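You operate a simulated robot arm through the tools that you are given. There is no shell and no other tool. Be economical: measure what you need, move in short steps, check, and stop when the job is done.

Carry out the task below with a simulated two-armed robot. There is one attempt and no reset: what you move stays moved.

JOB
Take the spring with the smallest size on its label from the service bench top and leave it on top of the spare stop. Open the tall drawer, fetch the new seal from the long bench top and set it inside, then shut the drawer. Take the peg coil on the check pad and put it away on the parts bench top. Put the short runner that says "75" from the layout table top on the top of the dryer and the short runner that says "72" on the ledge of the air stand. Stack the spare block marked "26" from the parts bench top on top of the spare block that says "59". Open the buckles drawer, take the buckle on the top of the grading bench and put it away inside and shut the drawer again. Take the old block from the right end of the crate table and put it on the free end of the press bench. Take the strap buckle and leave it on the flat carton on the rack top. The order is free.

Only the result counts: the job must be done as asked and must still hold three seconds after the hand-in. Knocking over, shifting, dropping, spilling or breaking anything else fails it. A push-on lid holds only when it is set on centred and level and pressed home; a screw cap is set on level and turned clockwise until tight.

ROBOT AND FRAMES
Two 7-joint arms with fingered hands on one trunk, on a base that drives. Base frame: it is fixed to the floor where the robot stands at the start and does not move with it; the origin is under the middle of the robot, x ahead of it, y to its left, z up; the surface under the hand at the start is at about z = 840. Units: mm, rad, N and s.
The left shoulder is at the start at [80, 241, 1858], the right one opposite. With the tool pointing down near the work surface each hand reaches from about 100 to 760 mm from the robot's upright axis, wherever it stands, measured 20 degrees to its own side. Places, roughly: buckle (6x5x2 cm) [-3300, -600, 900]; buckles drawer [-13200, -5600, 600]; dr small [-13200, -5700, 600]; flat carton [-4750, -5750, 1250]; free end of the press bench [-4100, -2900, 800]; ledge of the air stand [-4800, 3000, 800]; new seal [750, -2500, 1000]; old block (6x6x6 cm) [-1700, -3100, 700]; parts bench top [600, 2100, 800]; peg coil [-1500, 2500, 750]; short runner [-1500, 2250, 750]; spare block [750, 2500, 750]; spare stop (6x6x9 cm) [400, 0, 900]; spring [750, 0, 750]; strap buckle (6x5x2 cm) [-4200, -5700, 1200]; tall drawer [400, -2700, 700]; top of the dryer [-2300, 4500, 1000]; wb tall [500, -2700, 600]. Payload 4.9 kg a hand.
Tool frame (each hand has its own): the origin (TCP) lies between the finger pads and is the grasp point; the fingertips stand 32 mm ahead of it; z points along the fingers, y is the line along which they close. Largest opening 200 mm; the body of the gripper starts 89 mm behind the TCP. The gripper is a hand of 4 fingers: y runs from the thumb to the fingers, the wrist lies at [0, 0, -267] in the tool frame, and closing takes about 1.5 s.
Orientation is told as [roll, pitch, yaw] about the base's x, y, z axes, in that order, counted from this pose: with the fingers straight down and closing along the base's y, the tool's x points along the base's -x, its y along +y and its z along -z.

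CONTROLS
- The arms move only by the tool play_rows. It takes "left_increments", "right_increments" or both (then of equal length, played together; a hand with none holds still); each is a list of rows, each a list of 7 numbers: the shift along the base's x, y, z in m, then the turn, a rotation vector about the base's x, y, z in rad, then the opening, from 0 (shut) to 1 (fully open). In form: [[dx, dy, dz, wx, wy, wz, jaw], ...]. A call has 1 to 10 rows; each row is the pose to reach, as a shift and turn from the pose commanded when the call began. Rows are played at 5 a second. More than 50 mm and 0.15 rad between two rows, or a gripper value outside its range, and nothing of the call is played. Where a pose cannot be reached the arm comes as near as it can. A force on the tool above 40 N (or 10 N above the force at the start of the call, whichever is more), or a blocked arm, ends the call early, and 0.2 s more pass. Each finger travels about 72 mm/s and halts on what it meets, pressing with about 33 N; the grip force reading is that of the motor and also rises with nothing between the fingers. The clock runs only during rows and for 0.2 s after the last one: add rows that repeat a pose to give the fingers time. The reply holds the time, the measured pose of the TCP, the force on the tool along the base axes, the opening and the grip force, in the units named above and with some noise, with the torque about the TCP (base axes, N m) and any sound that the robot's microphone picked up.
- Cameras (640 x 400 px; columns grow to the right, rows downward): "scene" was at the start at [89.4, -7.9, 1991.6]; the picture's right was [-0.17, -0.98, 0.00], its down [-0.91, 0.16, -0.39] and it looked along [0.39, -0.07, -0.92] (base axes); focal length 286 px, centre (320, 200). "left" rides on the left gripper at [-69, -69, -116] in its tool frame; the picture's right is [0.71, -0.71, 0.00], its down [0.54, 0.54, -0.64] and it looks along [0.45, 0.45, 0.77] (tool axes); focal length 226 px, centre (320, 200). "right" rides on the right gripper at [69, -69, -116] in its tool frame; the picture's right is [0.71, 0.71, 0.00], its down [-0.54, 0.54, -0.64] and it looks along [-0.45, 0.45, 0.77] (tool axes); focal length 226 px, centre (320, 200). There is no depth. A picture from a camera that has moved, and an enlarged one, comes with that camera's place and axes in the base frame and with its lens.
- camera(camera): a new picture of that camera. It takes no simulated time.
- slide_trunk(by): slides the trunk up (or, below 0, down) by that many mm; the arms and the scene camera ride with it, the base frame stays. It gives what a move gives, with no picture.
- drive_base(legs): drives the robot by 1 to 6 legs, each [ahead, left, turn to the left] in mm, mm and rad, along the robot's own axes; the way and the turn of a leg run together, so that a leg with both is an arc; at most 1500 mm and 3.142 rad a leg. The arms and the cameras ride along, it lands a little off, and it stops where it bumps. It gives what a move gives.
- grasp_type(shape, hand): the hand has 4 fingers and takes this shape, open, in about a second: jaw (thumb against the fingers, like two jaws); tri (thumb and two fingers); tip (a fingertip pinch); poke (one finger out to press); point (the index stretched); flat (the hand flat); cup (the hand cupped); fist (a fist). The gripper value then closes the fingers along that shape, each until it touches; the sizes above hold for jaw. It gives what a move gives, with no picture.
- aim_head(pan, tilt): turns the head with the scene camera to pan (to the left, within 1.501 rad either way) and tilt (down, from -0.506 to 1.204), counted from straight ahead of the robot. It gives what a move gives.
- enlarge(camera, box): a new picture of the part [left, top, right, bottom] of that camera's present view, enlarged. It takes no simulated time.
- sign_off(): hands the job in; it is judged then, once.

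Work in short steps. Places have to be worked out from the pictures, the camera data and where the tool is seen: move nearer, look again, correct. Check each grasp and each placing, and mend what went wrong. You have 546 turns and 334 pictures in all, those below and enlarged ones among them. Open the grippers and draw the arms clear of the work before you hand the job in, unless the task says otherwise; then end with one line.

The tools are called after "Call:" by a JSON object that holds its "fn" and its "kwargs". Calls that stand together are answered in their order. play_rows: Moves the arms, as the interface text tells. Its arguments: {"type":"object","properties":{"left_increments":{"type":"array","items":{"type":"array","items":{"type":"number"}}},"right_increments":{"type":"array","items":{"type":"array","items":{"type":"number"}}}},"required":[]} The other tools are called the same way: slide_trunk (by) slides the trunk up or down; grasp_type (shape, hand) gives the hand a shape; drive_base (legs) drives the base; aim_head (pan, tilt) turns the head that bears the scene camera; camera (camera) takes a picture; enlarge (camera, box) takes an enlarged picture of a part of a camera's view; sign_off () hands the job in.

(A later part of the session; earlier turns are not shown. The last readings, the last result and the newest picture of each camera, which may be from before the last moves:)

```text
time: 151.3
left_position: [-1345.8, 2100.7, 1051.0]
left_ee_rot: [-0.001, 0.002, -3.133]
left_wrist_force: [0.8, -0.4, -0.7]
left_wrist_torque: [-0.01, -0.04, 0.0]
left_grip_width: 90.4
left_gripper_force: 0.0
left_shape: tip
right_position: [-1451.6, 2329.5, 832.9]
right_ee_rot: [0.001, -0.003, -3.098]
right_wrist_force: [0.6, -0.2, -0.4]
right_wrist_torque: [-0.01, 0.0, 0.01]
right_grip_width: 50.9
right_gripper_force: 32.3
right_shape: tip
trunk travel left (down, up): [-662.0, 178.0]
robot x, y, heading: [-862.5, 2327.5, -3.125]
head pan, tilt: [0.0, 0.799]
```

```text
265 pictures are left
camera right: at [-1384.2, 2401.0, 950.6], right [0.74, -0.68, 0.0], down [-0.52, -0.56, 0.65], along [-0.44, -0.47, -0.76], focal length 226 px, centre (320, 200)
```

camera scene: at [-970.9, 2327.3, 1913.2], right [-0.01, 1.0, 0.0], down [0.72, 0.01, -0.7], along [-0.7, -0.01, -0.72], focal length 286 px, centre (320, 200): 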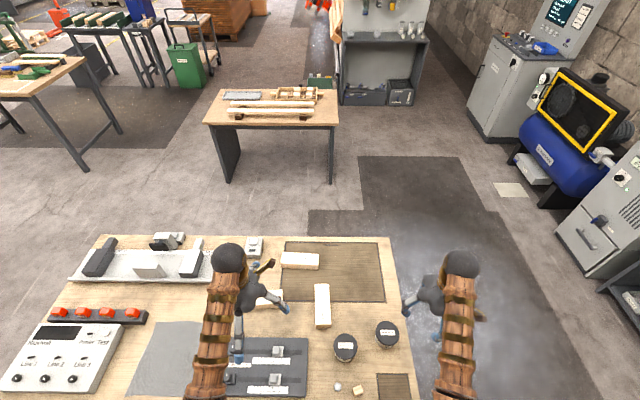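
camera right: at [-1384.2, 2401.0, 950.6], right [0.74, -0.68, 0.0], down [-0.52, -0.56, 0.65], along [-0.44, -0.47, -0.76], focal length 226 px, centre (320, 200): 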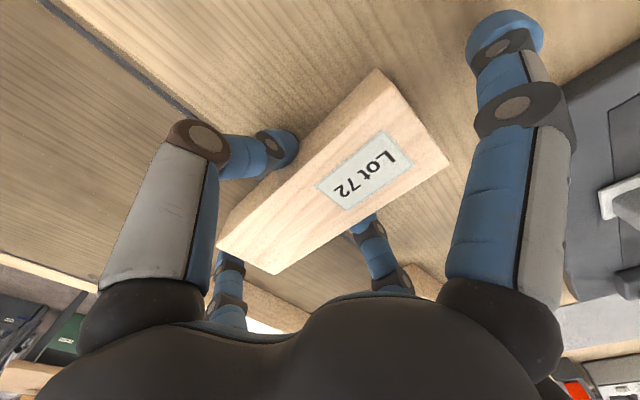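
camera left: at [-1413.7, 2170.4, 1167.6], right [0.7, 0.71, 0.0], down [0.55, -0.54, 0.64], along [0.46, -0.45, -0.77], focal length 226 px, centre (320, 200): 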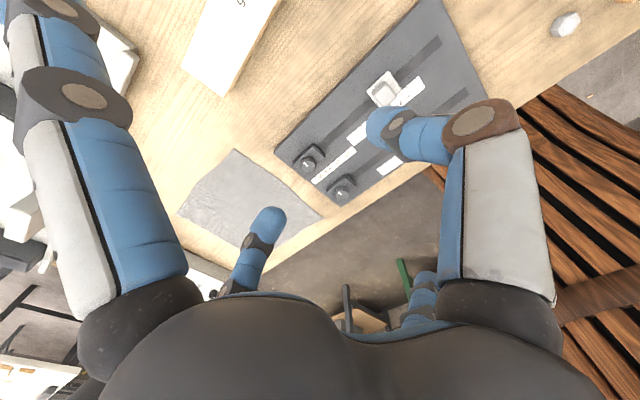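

Gripped. I lift the runner and retract the right hand a little to its side.

Call:
{"fn": "play_rows", "kwargs": {"right_increments": [[0, 0, 0.045, 0, 0, 0, 0.1], [0, 0, 0.09, 0, 0, 0, 0.1], [0, 0, 0.135, 0, 0, 0, 0.1], [0, 0.0, 0.18, 0, 0, 0, 0.1], [0.02, 0.04, 0.19, 0, 0, 0, 0.1], [0.04, 0.08, 0.19, 0, 0, 0, 0.1], [0.06, 0.12, 0.19, 0, 0, 0, 0.1], [0.07, 0.16, 0.19, 0, 0, 0, 0.1], [0.08, 0.2, 0.19, 0, 0, 0, 0.1]], "left_increments": [[0, 0, 0, 0, 0, -0.14, 0.45], [0, 0, 0, 0, 0, -0.28, 0.45], [0, 0, 0, 0, 0, -0.42, 0.45], [0, 0, 0, 0, 0, -0.56, 0.45], [0, 0, 0, 0, 0, -0.7, 0.45], [0, 0, 0, 0, 0, -0.84, 0.45], [0, 0, 0, 0, 0, -0.98, 0.45], [0, 0, 0, 0, 0, -1.12, 0.45], [0, 0, 0, 0, 0, -1.26, 0.45]]}}

Call:
{"fn": "camera", "kwargs": {"camera": "scene"}}

```text
time: 153.3
left_position: [-1344.3, 2101.9, 1052.4]
left_ee_rot: [0.001, 0.001, 1.889]
left_wrist_force: [-0.6, -0.3, -0.1]
left_wrist_torque: [-0.01, 0.01, 0.03]
left_grip_width: 90.5
left_gripper_force: 0.1
left_shape: tip
right_position: [-1370.2, 2530.2, 1023.1]
right_ee_rot: [0.001, -0.005, -3.099]
right_wrist_force: [-0.3, 1.5, -1.5]
right_wrist_torque: [0.01, -0.01, 0.0]
right_grip_width: 51.0
right_gripper_force: 33.4
right_shape: tip
trunk travel left (down, up): [-662.0, 178.0]
robot x, y, heading: [-860.7, 2332.5, -3.124]
head pan, tilt: [0.0, 0.799]
```

```text
264 pictures are left
camera scene: at [-968.4, 2329.2, 1913.4], right [-0.01, 1.0, 0.0], down [0.72, 0.01, -0.7], along [-0.7, -0.01, -0.72], focal length 286 px, centre (320, 200)
```

scene: 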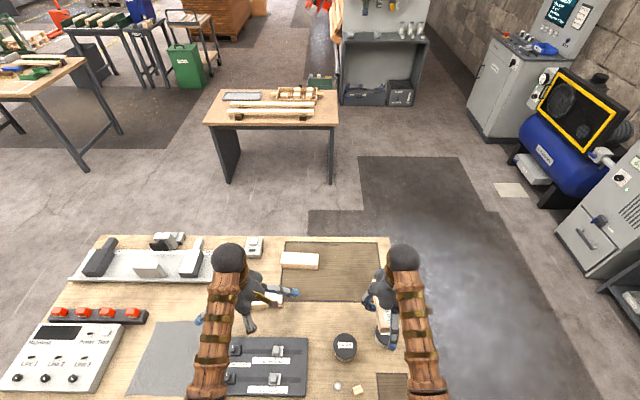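

Now the left hand over runner 75, completing the rotation.

Call:
{"fn": "play_rows", "kwargs": {"left_increments": [[-0.04, -0.003, 0, 0, 0, -0.12, 0.5], [-0.08, -0.006, 0, 0, 0, -0.24, 0.5], [-0.13, -0.008, 0, 0, 0, -0.24, 0.5], [-0.13, -0.008, -0.045, 0, 0, -0.24, 0.5], [-0.13, -0.008, -0.09, 0, 0, -0.24, 0.5], [-0.13, -0.008, -0.12, 0, 0, -0.24, 0.5]]}}

Call:
{"fn": "camera", "kwargs": {"camera": "left"}}

```text
time: 154.7
left_position: [-1477.0, 2092.6, 929.8]
left_ee_rot: [-0.002, 0.002, 1.652]
left_wrist_force: [0.1, -0.7, 0.4]
left_wrist_torque: [0.03, -0.03, -0.01]
left_grip_width: 99.8
left_gripper_force: 0.1
left_shape: tip
right_position: [-1371.7, 2528.9, 1024.4]
right_ee_rot: [0.001, -0.004, -3.099]
right_wrist_force: [0.3, -0.1, -2.0]
right_wrist_torque: [0.02, -0.01, 0.0]
right_grip_width: 50.7
right_gripper_force: 32.8
right_shape: tip
trunk travel left (down, up): [-662.0, 178.0]
robot x, y, heading: [-860.8, 2327.5, -3.13]
head pan, tilt: [0.0, 0.799]
```

```text
263 pictures are left
camera left: at [-1412.6, 2169.0, 1046.7], right [0.76, -0.65, 0.0], down [-0.5, -0.58, 0.64], along [-0.42, -0.49, -0.77], focal length 226 px, centre (320, 200)
```

left: 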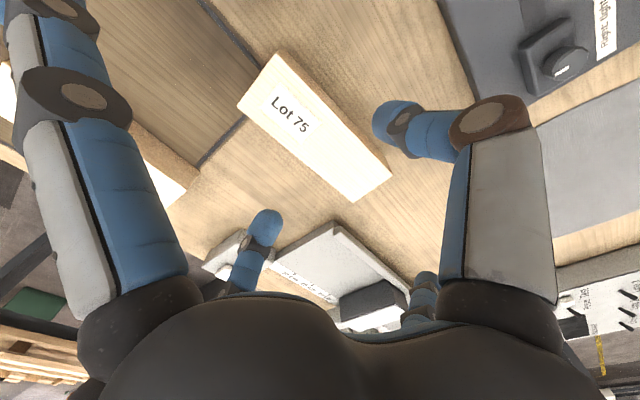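

Aligned with 75. I descend, pinch.

Call:
{"fn": "play_rows", "kwargs": {"left_increments": [[0, 0.003, -0.04, 0, 0, 0, 0.5], [0, 0.005, -0.08, 0, 0, 0, 0.47], [0, 0.005, -0.097, 0, 0, 0, 0.45], [0, 0.005, -0.097, 0, 0, 0, 0.3], [0, 0.005, -0.097, 0, 0, 0, 0.2], [0, 0.005, -0.097, 0, 0, 0, 0.1], [0, 0.005, -0.097, 0, 0, 0, 0.1], [0, 0.005, -0.06, 0, 0, 0, 0.1], [0, 0.005, -0.02, 0, 0, 0, 0.1], [0, 0.005, 0.02, 0, 0, 0, 0.1]]}}

Call:
{"fn": "camera", "kwargs": {"camera": "left"}}

```text
time: 156.9
left_position: [-1476.8, 2098.7, 953.2]
left_ee_rot: [-0.003, 0.001, 1.65]
left_wrist_force: [-0.4, 0.2, -2.2]
left_wrist_torque: [0.02, 0.03, -0.01]
left_grip_width: 51.0
left_gripper_force: 32.6
left_shape: tip
right_position: [-1371.8, 2528.4, 1024.6]
right_ee_rot: [0.001, -0.004, -3.101]
right_wrist_force: [0.3, 0.0, -1.6]
right_wrist_torque: [0.0, 0.0, 0.0]
right_grip_width: 51.1
right_gripper_force: 32.9
right_shape: tip
trunk travel left (down, up): [-662.0, 178.0]
robot x, y, heading: [-859.8, 2323.2, -3.129]
head pan, tilt: [0.0, 0.799]
```

```text
262 pictures are left
camera left: at [-1412.4, 2173.6, 1068.4], right [0.76, -0.65, 0.0], down [-0.5, -0.58, 0.64], along [-0.42, -0.49, -0.77], focal length 226 px, centre (320, 200)
```

left: 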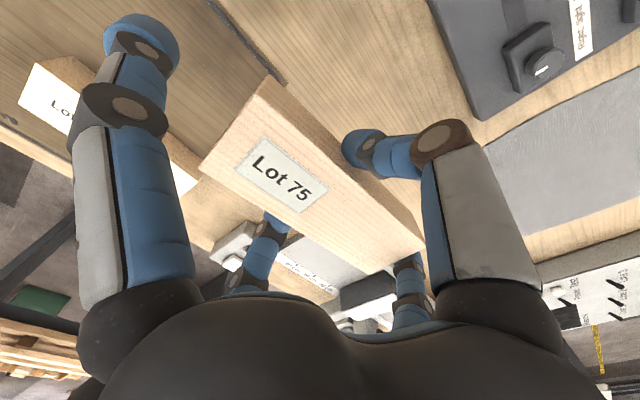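

Both runners held. I raise and retract the left hand, back away from the table, and look toward the dryer on the right.

Call:
{"fn": "play_rows", "kwargs": {"left_increments": [[0, 0, 0.04, 0, 0, 0, 0.1], [0.03, 0, 0.07, 0, 0, 0, 0.1], [0.07, 0, 0.08, 0, 0, 0, 0.1], [0.11, 0, 0.08, 0, 0, 0, 0.1], [0.15, 0, 0.08, 0, 0, 0, 0.1]]}}

Call:
{"fn": "drive_base", "kwargs": {"legs": [[-400, 0, 0]]}}

Call:
{"fn": "aim_head", "kwargs": {"pan": -0.9, "tilt": 0.35}}

Call:
{"fn": "camera", "kwargs": {"camera": "scene"}}

```text
time: 158.1
left_position: [-1324.6, 2096.4, 1033.9]
left_ee_rot: [-0.001, 0.002, 1.652]
left_wrist_force: [0.3, -0.1, -1.2]
left_wrist_torque: [0.03, -0.01, -0.02]
left_grip_width: 50.9
left_gripper_force: 33.0
left_shape: tip
right_position: [-1369.2, 2529.1, 1024.6]
right_ee_rot: [0.0, -0.006, -3.099]
right_wrist_force: [0.1, -1.3, -2.6]
right_wrist_torque: [-0.04, 0.03, 0.02]
right_grip_width: 50.7
right_gripper_force: 33.6
right_shape: tip
trunk travel left (down, up): [-662.0, 178.0]
robot x, y, heading: [-859.7, 2323.7, -3.124]
head pan, tilt: [0.0, 0.799]
```

```text
time: 160.6
left_position: [-926.0, 2103.7, 1032.1]
left_ee_rot: [-0.005, 0.002, 1.652]
left_wrist_force: [-0.1, 0.2, -2.4]
left_wrist_torque: [0.0, 0.0, -0.02]
left_grip_width: 51.0
left_gripper_force: 33.4
left_shape: tip
right_position: [-971.0, 2534.0, 1023.6]
right_ee_rot: [0.001, -0.004, -3.098]
right_wrist_force: [-0.1, -0.6, -1.9]
right_wrist_torque: [0.01, -0.08, 0.03]
right_grip_width: 50.8
right_gripper_force: 33.1
right_shape: tip
trunk travel left (down, up): [-662.0, 178.0]
robot x, y, heading: [-455.8, 2333.1, -3.129]
head pan, tilt: [0.0, 0.799]
```

```text
time: 161.8
left_position: [-925.4, 2102.8, 1032.6]
left_ee_rot: [-0.003, 0.002, 1.652]
left_wrist_force: [-0.7, 0.0, -1.9]
left_wrist_torque: [-0.02, 0.01, -0.01]
left_grip_width: 50.9
left_gripper_force: 33.3
left_shape: tip
right_position: [-969.7, 2533.7, 1025.1]
right_ee_rot: [0.0, -0.004, -3.097]
right_wrist_force: [-0.5, 1.3, -1.7]
right_wrist_torque: [0.0, 0.0, -0.03]
right_grip_width: 50.8
right_gripper_force: 33.1
right_shape: tip
trunk travel left (down, up): [-662.0, 178.0]
robot x, y, heading: [-458.3, 2335.7, -3.127]
head pan, tilt: [-0.901, 0.351]
```

```text
261 pictures are left
camera scene: at [-547.3, 2406.2, 1952.9], right [0.77, 0.63, 0.0], down [0.22, -0.27, -0.94], along [-0.59, 0.73, -0.34], focal length 286 px, centre (320, 200)
```

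scene: 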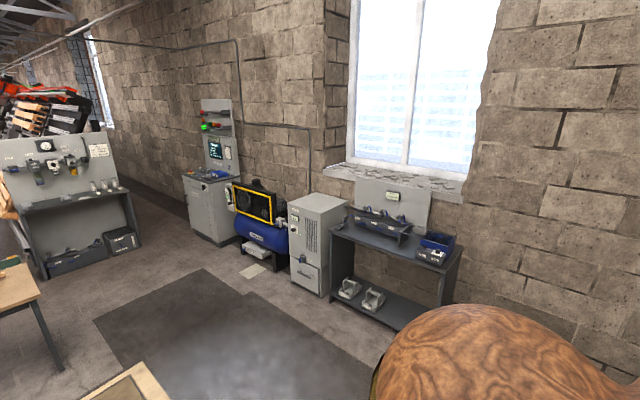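

The dryer is the grey cabinet left of the dark bench, top around z≈1000. I turn to face +y and drive round in front of it, then look closely.

Call:
{"fn": "drive_base", "kwargs": {"legs": [[0, 0, -1.571], [950, 0, 0], [0, 1500, 0], [0, 180, 0]]}}

Call:
{"fn": "slide_trunk", "kwargs": {"by": 140}}

Call:
{"fn": "aim_head", "kwargs": {"pan": 0, "tilt": 0.6}}

Call:
{"fn": "camera", "kwargs": {"camera": "scene"}}

```text
time: 178.7
left_position: [-2386.0, 3708.8, 1033.8]
left_ee_rot: [0.0, 0.004, 0.092]
left_wrist_force: [0.8, -0.8, -2.7]
left_wrist_torque: [0.01, 0.02, -0.02]
left_grip_width: 50.9
left_gripper_force: 32.9
left_shape: tip
right_position: [-1956.5, 3756.9, 1024.2]
right_ee_rot: [0.003, -0.003, 1.622]
right_wrist_force: [0.0, 0.4, -3.0]
right_wrist_torque: [0.02, 0.03, 0.02]
right_grip_width: 50.9
right_gripper_force: 33.3
right_shape: tip
trunk travel left (down, up): [-662.0, 178.0]
robot x, y, heading: [-2154.4, 3241.2, 1.597]
head pan, tilt: [-0.901, 0.351]
```

```text
time: 180.4
left_position: [-2389.7, 3708.1, 1172.1]
left_ee_rot: [-0.001, -0.001, 0.092]
left_wrist_force: [0.7, 0.7, -1.7]
left_wrist_torque: [0.01, 0.03, 0.01]
left_grip_width: 51.0
left_gripper_force: 32.7
left_shape: tip
right_position: [-1960.4, 3757.6, 1164.3]
right_ee_rot: [-0.002, -0.004, 1.623]
right_wrist_force: [0.3, 0.0, -2.0]
right_wrist_torque: [-0.01, -0.02, 0.01]
right_grip_width: 50.8
right_gripper_force: 33.2
right_shape: tip
trunk travel left (down, up): [-802.0, 38.0]
robot x, y, heading: [-2153.3, 3246.4, 1.591]
head pan, tilt: [-0.901, 0.351]
```

```text
time: 181.6
left_position: [-2390.2, 3707.7, 1171.9]
left_ee_rot: [-0.002, 0.001, 0.09]
left_wrist_force: [0.2, 0.7, -1.0]
left_wrist_torque: [0.0, -0.02, 0.01]
left_grip_width: 50.4
left_gripper_force: 32.9
left_shape: tip
right_position: [-1959.2, 3757.3, 1163.9]
right_ee_rot: [0.0, -0.003, 1.623]
right_wrist_force: [0.2, 0.9, -1.7]
right_wrist_torque: [-0.02, -0.02, 0.01]
right_grip_width: 51.0
right_gripper_force: 32.9
right_shape: tip
trunk travel left (down, up): [-802.0, 38.0]
robot x, y, heading: [-2160.4, 3239.7, 1.6]
head pan, tilt: [0.0, 0.6]
```

```text
260 pictures are left
camera scene: at [-2157.3, 3364.9, 2070.2], right [1.0, 0.02, 0.0], down [0.01, -0.56, -0.83], along [-0.02, 0.82, -0.56], focal length 286 px, centre (320, 200)
```

scene: 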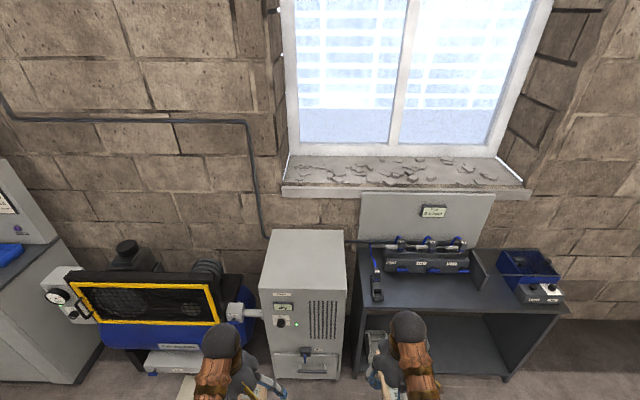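

Dryer centre x≈-2267, front edge y≈4200–4300, top z 900–1000 (to be refined). I retract the right hand, and drive 250 ahead for a closer look with the left hand camera.

Call:
{"fn": "play_rows", "kwargs": {"right_increments": [[0, -0.045, 0, 0, 0, 0, 0.1], [0, -0.09, 0, 0, 0, 0, 0.1], [0, -0.135, 0, 0, 0, 0, 0.1], [0, -0.18, 0, 0, 0, 0, 0.1]]}}

Call:
{"fn": "drive_base", "kwargs": {"legs": [[250, 0, 0]]}}

Call:
{"fn": "camera", "kwargs": {"camera": "left"}}

Call:
{"fn": "camera", "kwargs": {"camera": "scene"}}

```text
time: 182.6
left_position: [-2388.9, 3706.6, 1173.5]
left_ee_rot: [0.0, 0.002, 0.09]
left_wrist_force: [-0.1, -0.3, -2.2]
left_wrist_torque: [0.06, -0.06, 0.01]
left_grip_width: 50.7
left_gripper_force: 33.0
left_shape: tip
right_position: [-1960.3, 3576.2, 1166.2]
right_ee_rot: [-0.001, -0.006, 1.623]
right_wrist_force: [-0.2, -0.3, -1.1]
right_wrist_torque: [0.04, -0.01, -0.02]
right_grip_width: 50.8
right_gripper_force: 32.6
right_shape: tip
trunk travel left (down, up): [-802.0, 38.0]
robot x, y, heading: [-2159.9, 3244.1, 1.593]
head pan, tilt: [0.0, 0.6]
```

```text
time: 184.4
left_position: [-2394.0, 3955.6, 1173.8]
left_ee_rot: [0.0, -0.001, 0.088]
left_wrist_force: [1.2, -0.9, -1.0]
left_wrist_torque: [0.07, -0.04, -0.01]
left_grip_width: 50.5
left_gripper_force: 32.7
left_shape: tip
right_position: [-1965.3, 3823.6, 1167.8]
right_ee_rot: [0.0, -0.007, 1.618]
right_wrist_force: [-0.2, -0.1, -2.6]
right_wrist_torque: [0.03, -0.04, 0.0]
right_grip_width: 51.0
right_gripper_force: 33.1
right_shape: tip
trunk travel left (down, up): [-802.0, 38.0]
robot x, y, heading: [-2161.7, 3494.0, 1.588]
head pan, tilt: [0.0, 0.6]
```

```text
259 pictures are left
camera left: at [-2318.3, 3894.3, 1289.8], right [-0.64, -0.77, 0.0], down [-0.59, 0.49, 0.64], along [-0.49, 0.41, -0.76], focal length 226 px, centre (320, 200)
```

left: 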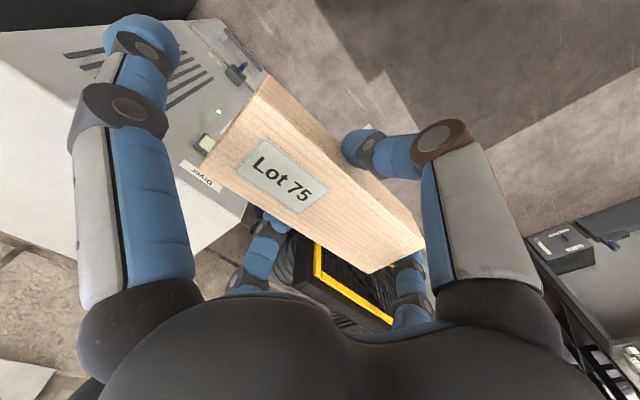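

```text
258 pictures are left
camera scene: at [-2162.6, 3608.9, 2070.6], right [1.0, 0.02, 0.0], down [0.01, -0.56, -0.83], along [-0.02, 0.83, -0.56], focal length 286 px, centre (320, 200)
```

scene: 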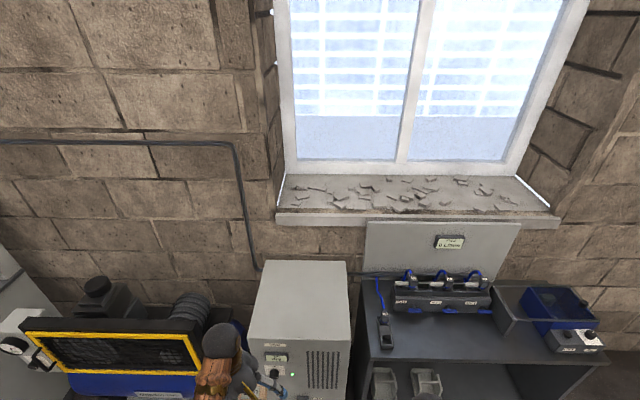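

The cabinet is labelled "Dryer". Its top: z≈935 ±25, x -2485…-2049, y 4265…4665. I drive 240 ahead and bring runner 75 over the top near (-2267, 4400).

Call:
{"fn": "drive_base", "kwargs": {"legs": [[240, 0, 0]]}}

Call:
{"fn": "play_rows", "kwargs": {"left_increments": [[0.03, 0.03, 0, 0, 0, 0, 0.1], [0.06, 0.06, 0, 0, 0, 0, 0.1], [0.09, 0.09, 0, 0, 0, 0, 0.1], [0.12, 0.12, 0, 0, 0, 0, 0.1], [0.125, 0.165, 0, 0, 0, 0, 0.1], [0.125, 0.2, 0, 0, 0, 0, 0.1]]}}

Call:
{"fn": "camera", "kwargs": {"camera": "left"}}

Call:
{"fn": "aim_head", "kwargs": {"pan": 0, "tilt": 0.9}}

Call:
{"fn": "camera", "kwargs": {"camera": "scene"}}

```text
time: 186.2
left_position: [-2399.6, 4193.4, 1174.8]
left_ee_rot: [0.0, 0.0, 0.086]
left_wrist_force: [-0.6, -0.3, -1.8]
left_wrist_torque: [0.05, -0.02, 0.03]
left_grip_width: 50.7
left_gripper_force: 32.9
left_shape: tip
right_position: [-1969.9, 4061.0, 1166.4]
right_ee_rot: [0.0, -0.006, 1.622]
right_wrist_force: [-0.3, -0.7, -0.7]
right_wrist_torque: [0.01, -0.02, 0.0]
right_grip_width: 50.8
right_gripper_force: 32.8
right_shape: tip
trunk travel left (down, up): [-802.0, 38.0]
robot x, y, heading: [-2166.8, 3733.1, 1.589]
head pan, tilt: [0.0, 0.6]
```

```text
time: 187.6
left_position: [-2273.9, 4398.6, 1170.8]
left_ee_rot: [-0.003, 0.002, 0.087]
left_wrist_force: [-0.1, 0.4, -2.0]
left_wrist_torque: [0.03, -0.01, 0.0]
left_grip_width: 50.7
left_gripper_force: 33.1
left_shape: tip
right_position: [-1969.9, 4066.9, 1165.5]
right_ee_rot: [-0.001, -0.003, 1.622]
right_wrist_force: [0.6, 0.1, -1.9]
right_wrist_torque: [-0.03, 0.03, 0.0]
right_grip_width: 50.9
right_gripper_force: 33.0
right_shape: tip
trunk travel left (down, up): [-802.0, 38.0]
robot x, y, heading: [-2164.8, 3731.6, 1.587]
head pan, tilt: [0.0, 0.6]
```

```text
257 pictures are left
camera left: at [-2199.0, 4337.9, 1287.2], right [-0.64, -0.77, 0.0], down [-0.59, 0.49, 0.64], along [-0.49, 0.41, -0.77], focal length 226 px, centre (320, 200)
```

left: 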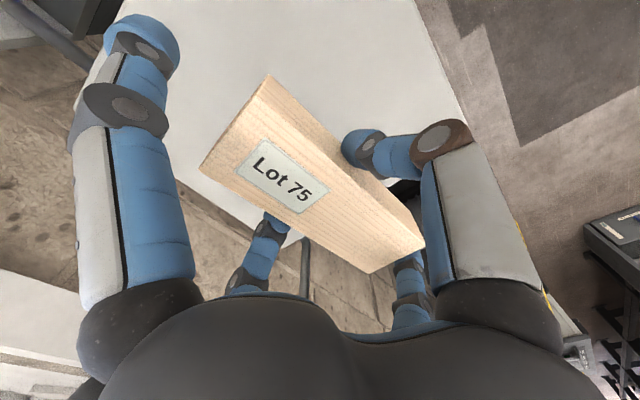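

```text
time: 188.4
left_position: [-2274.2, 4397.6, 1171.9]
left_ee_rot: [-0.001, 0.004, 0.089]
left_wrist_force: [0.0, 0.0, -1.4]
left_wrist_torque: [0.01, -0.04, -0.02]
left_grip_width: 50.9
left_gripper_force: 33.0
left_shape: tip
right_position: [-1970.7, 4066.1, 1165.3]
right_ee_rot: [0.001, -0.004, 1.621]
right_wrist_force: [-0.5, 0.2, -1.1]
right_wrist_torque: [-0.01, 0.02, -0.01]
right_grip_width: 50.8
right_gripper_force: 33.1
right_shape: tip
trunk travel left (down, up): [-802.0, 38.0]
robot x, y, heading: [-2166.6, 3731.4, 1.596]
head pan, tilt: [0.0, 0.901]
```

```text
256 pictures are left
camera scene: at [-2167.8, 3841.9, 2045.4], right [1.0, 0.02, 0.0], down [0.02, -0.78, -0.62], along [-0.01, 0.62, -0.78], focal length 286 px, centre (320, 200)
```

scene: 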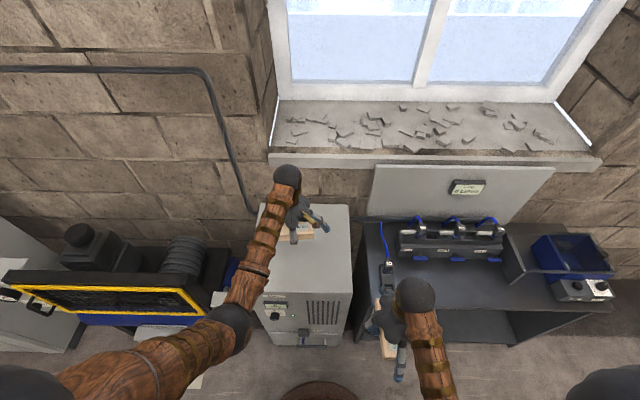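

The runner is over the middle of the dryer's top. I lower it to near contact, then in small steps.

Call:
{"fn": "play_rows", "kwargs": {"left_increments": [[0, 0, -0.045, 0, 0, 0, 0.1], [0, 0, -0.09, 0, 0, 0, 0.1], [0, 0, -0.135, 0, 0, 0, 0.1], [0, 0, -0.155, 0, 0, 0, 0.1], [0, 0, -0.165, 0, 0, 0, 0.1], [0, 0, -0.172, 0, 0, 0, 0.1], [0, 0, -0.178, 0, 0, 0, 0.1], [0, 0, -0.184, 0, 0, 0, 0.1]]}}

```text
time: 190.2
left_position: [-2274.9, 4397.6, 987.1]
left_ee_rot: [-0.002, 0.003, 0.087]
left_wrist_force: [0.3, 0.5, -2.0]
left_wrist_torque: [0.0, 0.01, 0.0]
left_grip_width: 50.6
left_gripper_force: 33.3
left_shape: tip
right_position: [-1970.7, 4066.4, 1165.9]
right_ee_rot: [0.001, -0.002, 1.623]
right_wrist_force: [-0.2, 0.3, -2.5]
right_wrist_torque: [-0.01, -0.02, -0.02]
right_grip_width: 50.7
right_gripper_force: 32.8
right_shape: tip
trunk travel left (down, up): [-802.0, 38.0]
robot x, y, heading: [-2165.8, 3734.7, 1.592]
head pan, tilt: [0.0, 0.901]
```

Call:
{"fn": "play_rows", "kwargs": {"left_increments": [[0, 0, -0.004, 0, 0, 0, 0.1], [0, 0, -0.008, 0, 0, 0, 0.1], [0, 0, -0.012, 0, 0, 0, 0.1], [0, 0, -0.016, 0, 0, 0, 0.1], [0, 0, -0.02, 0, 0, 0, 0.1], [0, 0, -0.024, 0, 0, 0, 0.1], [0, 0, -0.028, 0, 0, 0, 0.1]]}}

```text
time: 191.1
left_position: [-2273.6, 4399.7, 981.6]
left_ee_rot: [0.007, 0.0, 0.089]
left_wrist_force: [-1.8, -11.8, 33.1]
left_wrist_torque: [-1.0, 0.02, -0.09]
left_grip_width: 54.3
left_gripper_force: 33.5
left_shape: tip
right_position: [-1970.2, 4061.8, 1167.3]
right_ee_rot: [0.001, -0.006, 1.621]
right_wrist_force: [0.4, 0.4, -1.9]
right_wrist_torque: [-0.04, -0.02, 0.0]
right_grip_width: 50.8
right_gripper_force: 32.9
right_shape: tip
trunk travel left (down, up): [-802.0, 38.0]
robot x, y, heading: [-2166.2, 3736.4, 1.592]
head pan, tilt: [0.0, 0.901]
stopped in row 4 (left hand): the force on the tool passed its limit at 45 N (the readings are from after the stop); the commanded pose is now the measured one
```

Contact. I ease off and release.

Call:
{"fn": "play_rows", "kwargs": {"left_increments": [[0, 0, 0.004, -0.006, 0, 0, 0.1], [0, 0, 0.004, -0.006, 0, 0, 0.1]]}}

Call:
{"fn": "play_rows", "kwargs": {"left_increments": [[0, 0, 0.0, 0, 0, 0, 0.3], [0, 0, 0.0, 0, 0, 0, 0.4], [0, 0, 0.0, 0, 0, 0, 0.5], [0, 0, 0.0, 0, 0, 0, 0.5]]}}

Call:
{"fn": "camera", "kwargs": {"camera": "left"}}

```text
time: 191.7
left_position: [-2273.9, 4400.7, 982.7]
left_ee_rot: [0.0, 0.0, 0.088]
left_wrist_force: [0.5, -2.0, 7.9]
left_wrist_torque: [-0.14, -0.01, -0.02]
left_grip_width: 53.9
left_gripper_force: 33.2
left_shape: tip
right_position: [-1969.9, 4064.0, 1166.7]
right_ee_rot: [0.0, -0.006, 1.622]
right_wrist_force: [0.4, -0.8, -2.0]
right_wrist_torque: [-0.02, 0.03, 0.02]
right_grip_width: 50.8
right_gripper_force: 32.7
right_shape: tip
trunk travel left (down, up): [-802.0, 38.0]
robot x, y, heading: [-2166.2, 3735.0, 1.59]
head pan, tilt: [0.0, 0.901]
```

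```text
time: 192.7
left_position: [-2273.7, 4402.2, 981.6]
left_ee_rot: [-0.001, 0.0, 0.091]
left_wrist_force: [0.1, -0.7, 4.9]
left_wrist_torque: [0.12, 0.0, 0.0]
left_grip_width: 98.4
left_gripper_force: 0.1
left_shape: tip
right_position: [-1969.4, 4065.4, 1166.5]
right_ee_rot: [-0.002, -0.002, 1.621]
right_wrist_force: [0.4, 0.4, -2.3]
right_wrist_torque: [-0.03, 0.02, 0.0]
right_grip_width: 51.2
right_gripper_force: 33.2
right_shape: tip
trunk travel left (down, up): [-802.0, 38.0]
robot x, y, heading: [-2161.7, 3734.1, 1.592]
head pan, tilt: [0.0, 0.901]
```

```text
255 pictures are left
camera left: at [-2198.8, 4340.1, 1098.4], right [-0.64, -0.77, 0.0], down [-0.59, 0.49, 0.64], along [-0.49, 0.41, -0.77], focal length 226 px, centre (320, 200)
```

left: 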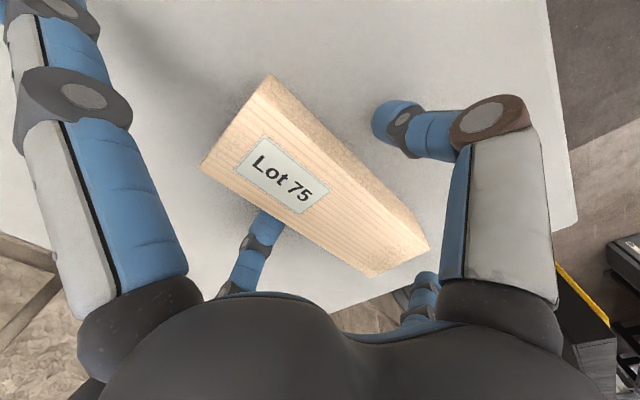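

Runner 75 lies flat on the dryer. I lift straight up, retract and check.

Call:
{"fn": "play_rows", "kwargs": {"left_increments": [[0, 0, 0.045, 0, 0, 0, 0.5], [0, 0, 0.09, 0, 0, 0, 0.5], [0, 0, 0.135, 0, 0, 0, 0.5], [0, 0, 0.17, 0, 0, 0, 0.5], [-0.02, -0.04, 0.18, 0, 0, 0, 0.5], [-0.04, -0.08, 0.18, 0, 0, 0, 0.5], [-0.06, -0.12, 0.18, 0, 0, 0, 0.5], [-0.08, -0.16, 0.18, 0, 0, 0, 0.5], [-0.1, -0.2, 0.18, 0, 0, 0, 0.5], [-0.12, -0.24, 0.18, 0, 0, 0, 0.5]]}}

Call:
{"fn": "enlarge", "kwargs": {"camera": "scene", "box": [230, 190, 390, 310]}}

```text
time: 194.9
left_position: [-2395.0, 4157.9, 1162.7]
left_ee_rot: [0.0, 0.0, 0.089]
left_wrist_force: [0.1, -1.2, -0.7]
left_wrist_torque: [0.01, -0.01, -0.02]
left_grip_width: 99.8
left_gripper_force: 0.2
left_shape: tip
right_position: [-1970.9, 4064.7, 1166.0]
right_ee_rot: [0.001, -0.005, 1.621]
right_wrist_force: [0.3, -0.2, -1.9]
right_wrist_torque: [0.01, -0.01, -0.01]
right_grip_width: 50.8
right_gripper_force: 33.0
right_shape: tip
trunk travel left (down, up): [-802.0, 38.0]
robot x, y, heading: [-2161.8, 3731.2, 1.593]
head pan, tilt: [0.0, 0.901]
```

```text
3.33 times, centred on (310, 250) of scene
camera zoom: at [-2168.4, 3837.6, 2045.6], right [1.0, 0.02, 0.0], down [0.02, -0.78, -0.62], along [-0.01, 0.62, -0.78], focal length 954 px, centre (353, 33)
```

zoom: 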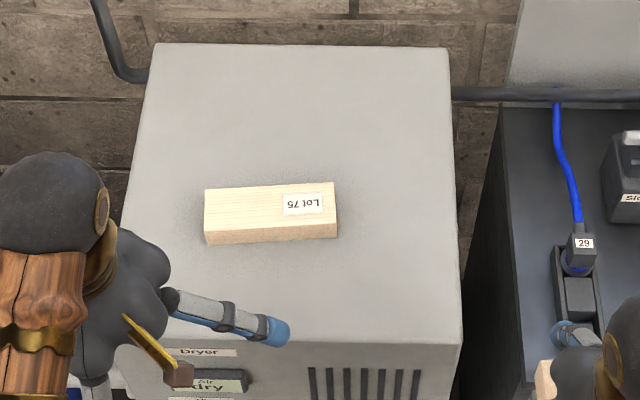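

Runner 75 is well placed. Next, runner 72 to the air stand (front near x≈-4710, y 2590–3580). I back off, turn to face -x and drive along the corridor at y≈3230.

Call:
{"fn": "drive_base", "kwargs": {"legs": [[-500, 0, 0], [0, 0, 1.55], [1300, 0, 0]]}}

Call:
{"fn": "aim_head", "kwargs": {"pan": 0, "tilt": 0.6}}

Call:
{"fn": "camera", "kwargs": {"camera": "scene"}}

```text
time: 207.8
left_position: [-3887.8, 3017.3, 1162.8]
left_ee_rot: [-0.001, 0.001, 1.63]
left_wrist_force: [0.9, 0.2, 0.1]
left_wrist_torque: [-0.01, -0.02, 0.02]
left_grip_width: 100.0
left_gripper_force: 0.0
left_shape: tip
right_position: [-3781.2, 3438.3, 1165.2]
right_ee_rot: [-0.001, -0.003, -3.119]
right_wrist_force: [-0.7, -1.2, -1.5]
right_wrist_torque: [-0.03, 0.03, 0.01]
right_grip_width: 50.9
right_gripper_force: 33.3
right_shape: tip
trunk travel left (down, up): [-802.0, 38.0]
robot x, y, heading: [-3457.7, 3231.3, 3.137]
head pan, tilt: [0.0, 0.901]
```

```text
time: 208.6
left_position: [-3889.7, 3016.7, 1162.0]
left_ee_rot: [-0.002, 0.001, 1.63]
left_wrist_force: [0.2, -0.5, 0.2]
left_wrist_torque: [0.03, 0.02, 0.0]
left_grip_width: 100.2
left_gripper_force: 0.1
left_shape: tip
right_position: [-3781.6, 3439.6, 1166.1]
right_ee_rot: [-0.001, -0.004, -3.119]
right_wrist_force: [-0.6, -0.5, -1.0]
right_wrist_torque: [-0.03, -0.04, 0.01]
right_grip_width: 50.9
right_gripper_force: 33.3
right_shape: tip
trunk travel left (down, up): [-802.0, 38.0]
robot x, y, heading: [-3457.7, 3235.9, 3.14]
head pan, tilt: [0.0, 0.6]
```

```text
253 pictures are left
camera scene: at [-3572.4, 3235.3, 2070.1], right [0.01, 1.0, 0.0], down [0.57, 0.0, -0.82], along [-0.82, 0.0, -0.57], focal length 286 px, centre (320, 200)
```

scene: 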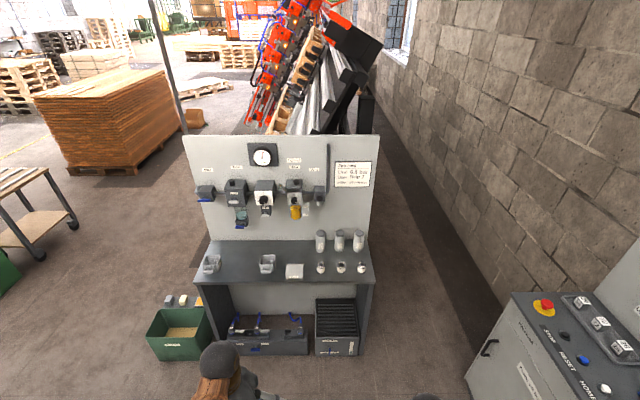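

The air stand's ledge carries small parts. I zoom to find a free spot and the clearance to the regulators.

Call:
{"fn": "enlarge", "kwargs": {"camera": "scene", "box": [180, 170, 390, 300]}}

```text
3.05 times, centred on (285, 235) of scene
camera zoom: at [-3572.4, 3235.3, 2070.1], right [0.01, 1.0, 0.0], down [0.57, 0.0, -0.82], along [-0.82, 0.0, -0.57], focal length 872 px, centre (427, 93)
```

zoom: 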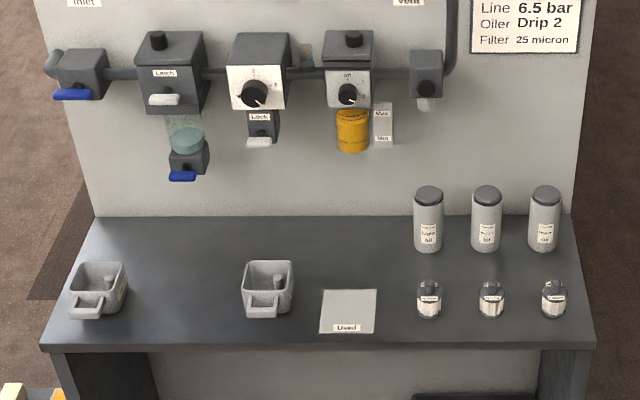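

The gap between the two grey trays (y≈2680–2885) is free, under the filter bowl (bottom z≈970). I'll place 72 along x near the front, centre ≈(-4700, 2782). I drive left 600 then ahead 600.

Call:
{"fn": "drive_base", "kwargs": {"legs": [[0, 600, 0], [620, 0, 0]]}}

Call:
{"fn": "camera", "kwargs": {"camera": "right"}}

Call:
{"fn": "camera", "kwargs": {"camera": "scene"}}

```text
time: 211.5
left_position: [-3890.8, 2499.6, 1160.9]
left_ee_rot: [-0.001, 0.0, 1.636]
left_wrist_force: [-0.5, -0.5, 0.2]
left_wrist_torque: [0.01, 0.01, -0.01]
left_grip_width: 100.0
left_gripper_force: 0.1
left_shape: tip
right_position: [-3783.7, 2922.0, 1166.3]
right_ee_rot: [0.002, -0.003, -3.115]
right_wrist_force: [0.2, -0.4, -1.5]
right_wrist_torque: [0.01, 0.0, 0.0]
right_grip_width: 50.7
right_gripper_force: 33.2
right_shape: tip
trunk travel left (down, up): [-802.0, 38.0]
robot x, y, heading: [-3457.4, 2714.6, 3.141]
head pan, tilt: [0.0, 0.6]
stopped in leg 1: the robot was blocked; the commanded pose is now the measured one
```

```text
251 pictures are left
camera right: at [-3716.3, 2992.2, 1282.4], right [0.73, -0.69, 0.0], down [-0.53, -0.56, 0.64], along [-0.44, -0.47, -0.77], focal length 226 px, centre (320, 200)
```

right: 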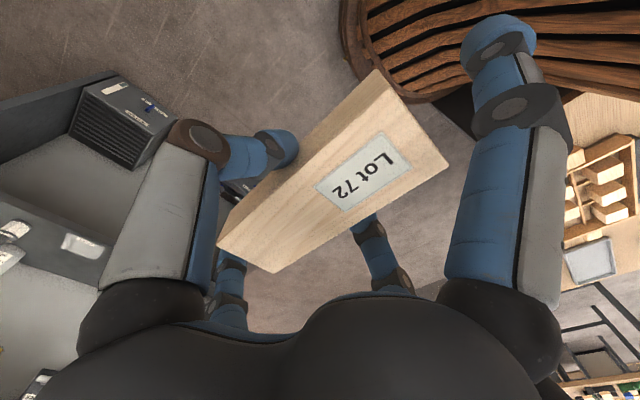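

```text
250 pictures are left
camera scene: at [-3573.5, 2719.5, 2070.2], right [0.0, 1.0, 0.0], down [0.56, 0.0, -0.83], along [-0.83, 0.0, -0.56], focal length 286 px, centre (320, 200)
```

scene: 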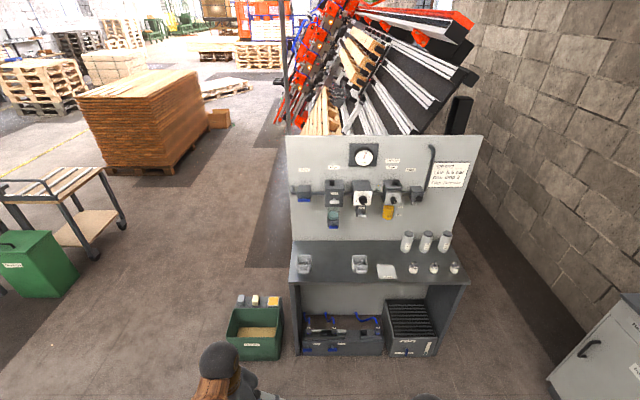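

I bumped the crate table's end gently at y≈2714. I step back off it, go ahead first, then left.

Call:
{"fn": "drive_base", "kwargs": {"legs": [[0, -60, 0], [630, 0, 0]]}}

Call:
{"fn": "camera", "kwargs": {"camera": "scene"}}

```text
time: 215.6
left_position: [-4521.6, 2556.8, 1162.1]
left_ee_rot: [0.0, 0.0, 1.64]
left_wrist_force: [0.9, 0.8, 0.7]
left_wrist_torque: [-0.01, 0.02, 0.03]
left_grip_width: 99.7
left_gripper_force: 0.0
left_shape: tip
right_position: [-4418.4, 2979.8, 1166.0]
right_ee_rot: [0.0, -0.005, -3.11]
right_wrist_force: [0.3, 0.8, -1.9]
right_wrist_torque: [0.01, -0.01, 0.0]
right_grip_width: 50.8
right_gripper_force: 32.9
right_shape: tip
trunk travel left (down, up): [-802.0, 38.0]
robot x, y, heading: [-4092.2, 2777.3, -3.137]
head pan, tilt: [0.0, 0.6]
```

```text
249 pictures are left
camera scene: at [-4205.5, 2778.3, 2070.4], right [0.0, 1.0, 0.0], down [0.56, 0.0, -0.83], along [-0.83, 0.0, -0.56], focal length 286 px, centre (320, 200)
```

scene: 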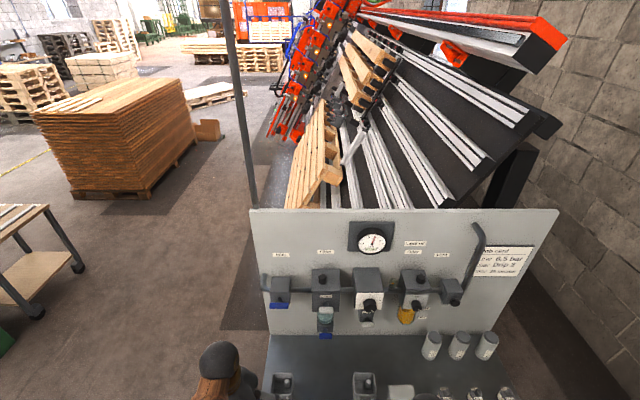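

Ledge z≈822, front edge x≈-4590, back ≈-4940. I shift left 130 and bring the runner over the gap.

Call:
{"fn": "drive_base", "kwargs": {"legs": [[0, 130, 0]]}}

Call:
{"fn": "aim_head", "kwargs": {"pan": -0.15, "tilt": 1.0}}

Call:
{"fn": "camera", "kwargs": {"camera": "scene"}}

```text
time: 216.9
left_position: [-4522.7, 2434.2, 1163.3]
left_ee_rot: [-0.001, 0.005, 1.64]
left_wrist_force: [-0.1, 1.5, -0.4]
left_wrist_torque: [-0.06, -0.02, -0.05]
left_grip_width: 99.9
left_gripper_force: 0.0
left_shape: tip
right_position: [-4419.1, 2856.4, 1164.4]
right_ee_rot: [0.004, -0.001, -3.112]
right_wrist_force: [-0.4, -0.1, -1.2]
right_wrist_torque: [-0.08, -0.03, -0.02]
right_grip_width: 51.0
right_gripper_force: 32.4
right_shape: tip
trunk travel left (down, up): [-802.0, 38.0]
robot x, y, heading: [-4088.6, 2646.8, -3.141]
head pan, tilt: [0.0, 0.6]
```

```text
time: 217.7
left_position: [-4521.8, 2427.4, 1162.7]
left_ee_rot: [-0.003, -0.001, 1.64]
left_wrist_force: [0.2, 0.1, 0.3]
left_wrist_torque: [0.03, 0.01, -0.01]
left_grip_width: 99.9
left_gripper_force: 0.0
left_shape: tip
right_position: [-4419.4, 2851.3, 1166.3]
right_ee_rot: [-0.001, -0.001, -3.112]
right_wrist_force: [-0.6, -0.2, -1.3]
right_wrist_torque: [0.04, 0.02, -0.02]
right_grip_width: 50.8
right_gripper_force: 33.2
right_shape: tip
trunk travel left (down, up): [-802.0, 38.0]
robot x, y, heading: [-4090.7, 2650.1, -3.143]
head pan, tilt: [-0.15, 1.0]
```

```text
248 pictures are left
camera scene: at [-4188.5, 2657.8, 2038.3], right [0.15, 0.99, 0.0], down [0.83, -0.12, -0.54], along [-0.54, 0.08, -0.84], focal length 286 px, centre (320, 200)
```

scene: 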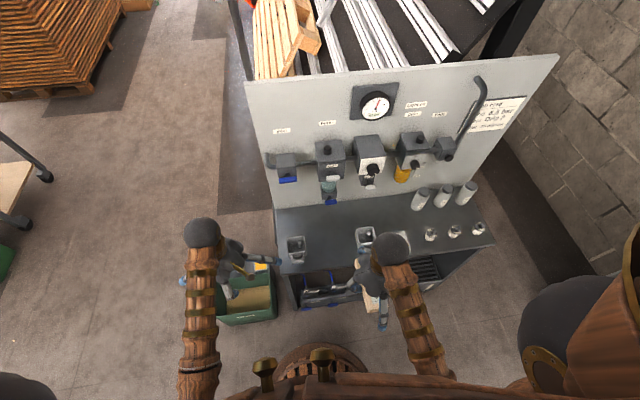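

Gap centre y≈2794. To stay under the regulators I first lower in front of the ledge to z≈905, then move in.

Call:
{"fn": "play_rows", "kwargs": {"right_increments": [[0, -0.02, -0.04, 0, 0, -0.015, 0.1], [0, -0.04, -0.08, 0, 0, -0.03, 0.1], [0, -0.057, -0.12, 0, 0, -0.03, 0.1], [0, -0.057, -0.165, 0, 0, -0.03, 0.1], [0, -0.057, -0.21, 0, 0, -0.03, 0.1], [0, -0.057, -0.255, 0, 0, -0.03, 0.1], [-0.045, -0.057, -0.255, 0, 0, -0.03, 0.1], [-0.09, -0.057, -0.255, 0, 0, -0.03, 0.1], [-0.12, -0.057, -0.255, 0, 0, -0.03, 0.1]]}}

Call:
{"fn": "camera", "kwargs": {"camera": "scene"}}

Call:
{"fn": "camera", "kwargs": {"camera": "right"}}

```text
time: 219.7
left_position: [-4523.8, 2429.7, 1162.0]
left_ee_rot: [-0.002, 0.001, 1.639]
left_wrist_force: [0.6, -1.1, 0.1]
left_wrist_torque: [0.05, -0.02, -0.01]
left_grip_width: 100.1
left_gripper_force: 0.1
left_shape: tip
right_position: [-4539.7, 2794.8, 909.5]
right_ee_rot: [0.0, 0.0, 3.14]
right_wrist_force: [0.6, 0.3, -1.6]
right_wrist_torque: [0.0, -0.04, -0.01]
right_grip_width: 50.8
right_gripper_force: 33.3
right_shape: tip
trunk travel left (down, up): [-802.0, 38.0]
robot x, y, heading: [-4090.1, 2650.0, -3.14]
head pan, tilt: [-0.15, 1.0]
```

```text
247 pictures are left
camera scene: at [-4189.9, 2660.5, 2038.1], right [0.15, 0.99, 0.0], down [0.83, -0.12, -0.54], along [-0.53, 0.08, -0.84], focal length 286 px, centre (320, 200)
```

scene: 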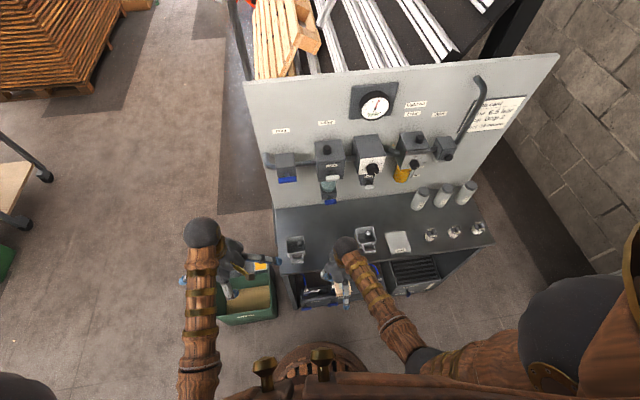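

```text
246 pictures are left
camera right: at [-4471.0, 2863.3, 1026.4], right [0.71, -0.71, 0.0], down [-0.54, -0.54, 0.64], along [-0.46, -0.45, -0.77], focal length 226 px, centre (320, 200)
```

right: 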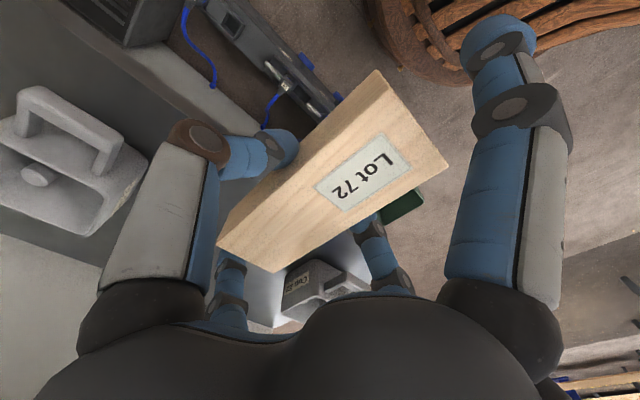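

The gap spans y≈2685–2880. I move in to x=-4688, y=2785.

Call:
{"fn": "play_rows", "kwargs": {"right_increments": [[-0.04, -0.008, 0, 0, 0, 0, 0.1], [-0.08, -0.01, 0, 0, 0, 0, 0.1], [-0.12, -0.01, 0, 0, 0, 0, 0.1], [-0.148, -0.01, 0, 0, 0, 0, 0.1], [-0.148, -0.01, -0.02, 0, 0, 0, 0.1], [-0.148, -0.01, -0.03, 0, 0, 0, 0.1]]}}

Call:
{"fn": "camera", "kwargs": {"camera": "right"}}

Call:
{"fn": "enlarge", "kwargs": {"camera": "scene", "box": [240, 130, 500, 330]}}

```text
time: 221.1
left_position: [-4523.4, 2429.6, 1162.4]
left_ee_rot: [-0.001, -0.001, 1.639]
left_wrist_force: [0.1, 0.4, 0.6]
left_wrist_torque: [0.0, 0.04, -0.01]
left_grip_width: 99.7
left_gripper_force: 0.1
left_shape: tip
right_position: [-4687.3, 2784.7, 880.2]
right_ee_rot: [0.0, -0.001, 3.142]
right_wrist_force: [0.9, -1.0, -1.6]
right_wrist_torque: [-0.02, -0.02, 0.0]
right_grip_width: 50.8
right_gripper_force: 33.0
right_shape: tip
trunk travel left (down, up): [-802.0, 38.0]
robot x, y, heading: [-4089.7, 2649.8, -3.138]
head pan, tilt: [-0.15, 1.0]
```

```text
245 pictures are left
camera right: at [-4618.0, 2853.8, 997.2], right [0.71, -0.71, 0.0], down [-0.54, -0.54, 0.64], along [-0.46, -0.45, -0.77], focal length 226 px, centre (320, 200)
```

right: 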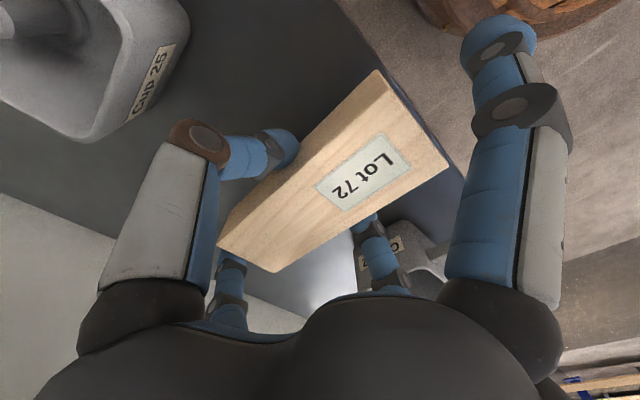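

```text
2.00 times, centred on (370, 230) of scene
camera zoom: at [-4188.9, 2660.9, 2038.2], right [0.15, 0.99, 0.0], down [0.83, -0.12, -0.54], along [-0.53, 0.08, -0.84], focal length 572 px, centre (220, 140)
```

zoom: 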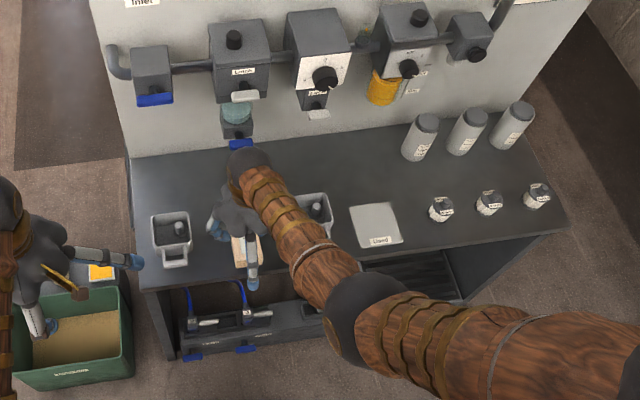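

The runner's front end would sit right at the ledge edge (x≈-4607), so I move 15 mm further in, then lower in small steps.

Call:
{"fn": "play_rows", "kwargs": {"right_increments": [[-0.008, 0, 0, 0, 0, 0, 0.1], [-0.016, 0, 0, 0, 0, 0, 0.1], [-0.016, 0, -0.008, 0, 0, 0, 0.1], [-0.016, 0, -0.013, 0, 0, 0, 0.1], [-0.016, 0, -0.017, 0, 0, 0, 0.1], [-0.016, 0, -0.021, 0, 0, 0, 0.1], [-0.016, 0, -0.025, 0, 0, 0, 0.1], [-0.016, 0, -0.029, 0, 0, 0, 0.1], [-0.016, 0, -0.033, 0, 0, 0, 0.1], [-0.016, 0, -0.037, 0, 0, 0, 0.1]]}}

```text
time: 223.2
left_position: [-4519.6, 2429.1, 1163.3]
left_ee_rot: [0.0, 0.001, 1.639]
left_wrist_force: [-0.6, -0.2, 0.4]
left_wrist_torque: [0.02, -0.02, 0.02]
left_grip_width: 99.8
left_gripper_force: 0.0
left_shape: tip
right_position: [-4705.6, 2785.2, 851.4]
right_ee_rot: [0.0, -0.008, 3.14]
right_wrist_force: [13.6, 2.1, 43.7]
right_wrist_torque: [0.54, -0.43, -0.39]
right_grip_width: 54.5
right_gripper_force: 33.0
right_shape: tip
trunk travel left (down, up): [-802.0, 38.0]
robot x, y, heading: [-4090.5, 2649.4, -3.14]
head pan, tilt: [-0.15, 1.0]
stopped in row 10 (right hand): the force on the tool passed its limit at 44 N (the readings are from after the stop); the commanded pose is now the measured one
```

Contact. Ease and release.

Call:
{"fn": "play_rows", "kwargs": {"right_increments": [[0, 0, 0.006, 0, 0.006, 0, 0.1], [0, 0, 0.006, 0, 0.006, 0, 0.1], [0, 0, 0.006, 0, 0.006, 0, 0.1]]}}

Call:
{"fn": "play_rows", "kwargs": {"right_increments": [[0, 0, 0.0, 0, 0, 0, 0.3], [0, 0, 0.0, 0, 0, 0, 0.4], [0, 0, 0.0, 0, 0, 0, 0.5], [0, 0, 0.0, 0, 0, 0, 0.5]]}}

Call:
{"fn": "camera", "kwargs": {"camera": "right"}}

```text
time: 224.0
left_position: [-4522.8, 2430.3, 1160.8]
left_ee_rot: [0.0, -0.001, 1.64]
left_wrist_force: [-0.5, 0.5, 0.1]
left_wrist_torque: [0.0, 0.01, 0.01]
left_grip_width: 100.1
left_gripper_force: 0.1
left_shape: tip
right_position: [-4705.5, 2786.2, 853.7]
right_ee_rot: [0.001, -0.013, 3.141]
right_wrist_force: [0.4, 0.3, -1.5]
right_wrist_torque: [0.0, -0.04, 0.0]
right_grip_width: 53.1
right_gripper_force: 33.0
right_shape: tip
trunk travel left (down, up): [-802.0, 38.0]
robot x, y, heading: [-4089.8, 2648.7, -3.138]
head pan, tilt: [-0.15, 1.0]
```

```text
time: 225.0
left_position: [-4522.5, 2429.6, 1161.8]
left_ee_rot: [-0.003, -0.001, 1.64]
left_wrist_force: [-0.4, 0.2, 0.0]
left_wrist_torque: [-0.01, 0.02, -0.01]
left_grip_width: 99.6
left_gripper_force: 0.1
left_shape: tip
right_position: [-4707.3, 2785.2, 854.7]
right_ee_rot: [0.0, -0.013, 3.141]
right_wrist_force: [-0.3, 0.3, 0.6]
right_wrist_torque: [-0.02, 0.01, 0.02]
right_grip_width: 99.6
right_gripper_force: 0.1
right_shape: tip
trunk travel left (down, up): [-802.0, 38.0]
robot x, y, heading: [-4088.8, 2648.1, -3.147]
head pan, tilt: [-0.15, 1.0]
```

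```text
243 pictures are left
camera right: at [-4636.2, 2854.3, 970.6], right [0.71, -0.71, -0.01], down [-0.53, -0.54, 0.65], along [-0.46, -0.45, -0.76], focal length 226 px, centre (320, 200)
```

right: 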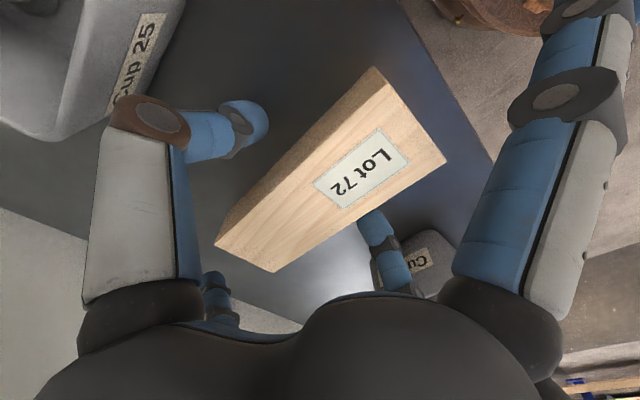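

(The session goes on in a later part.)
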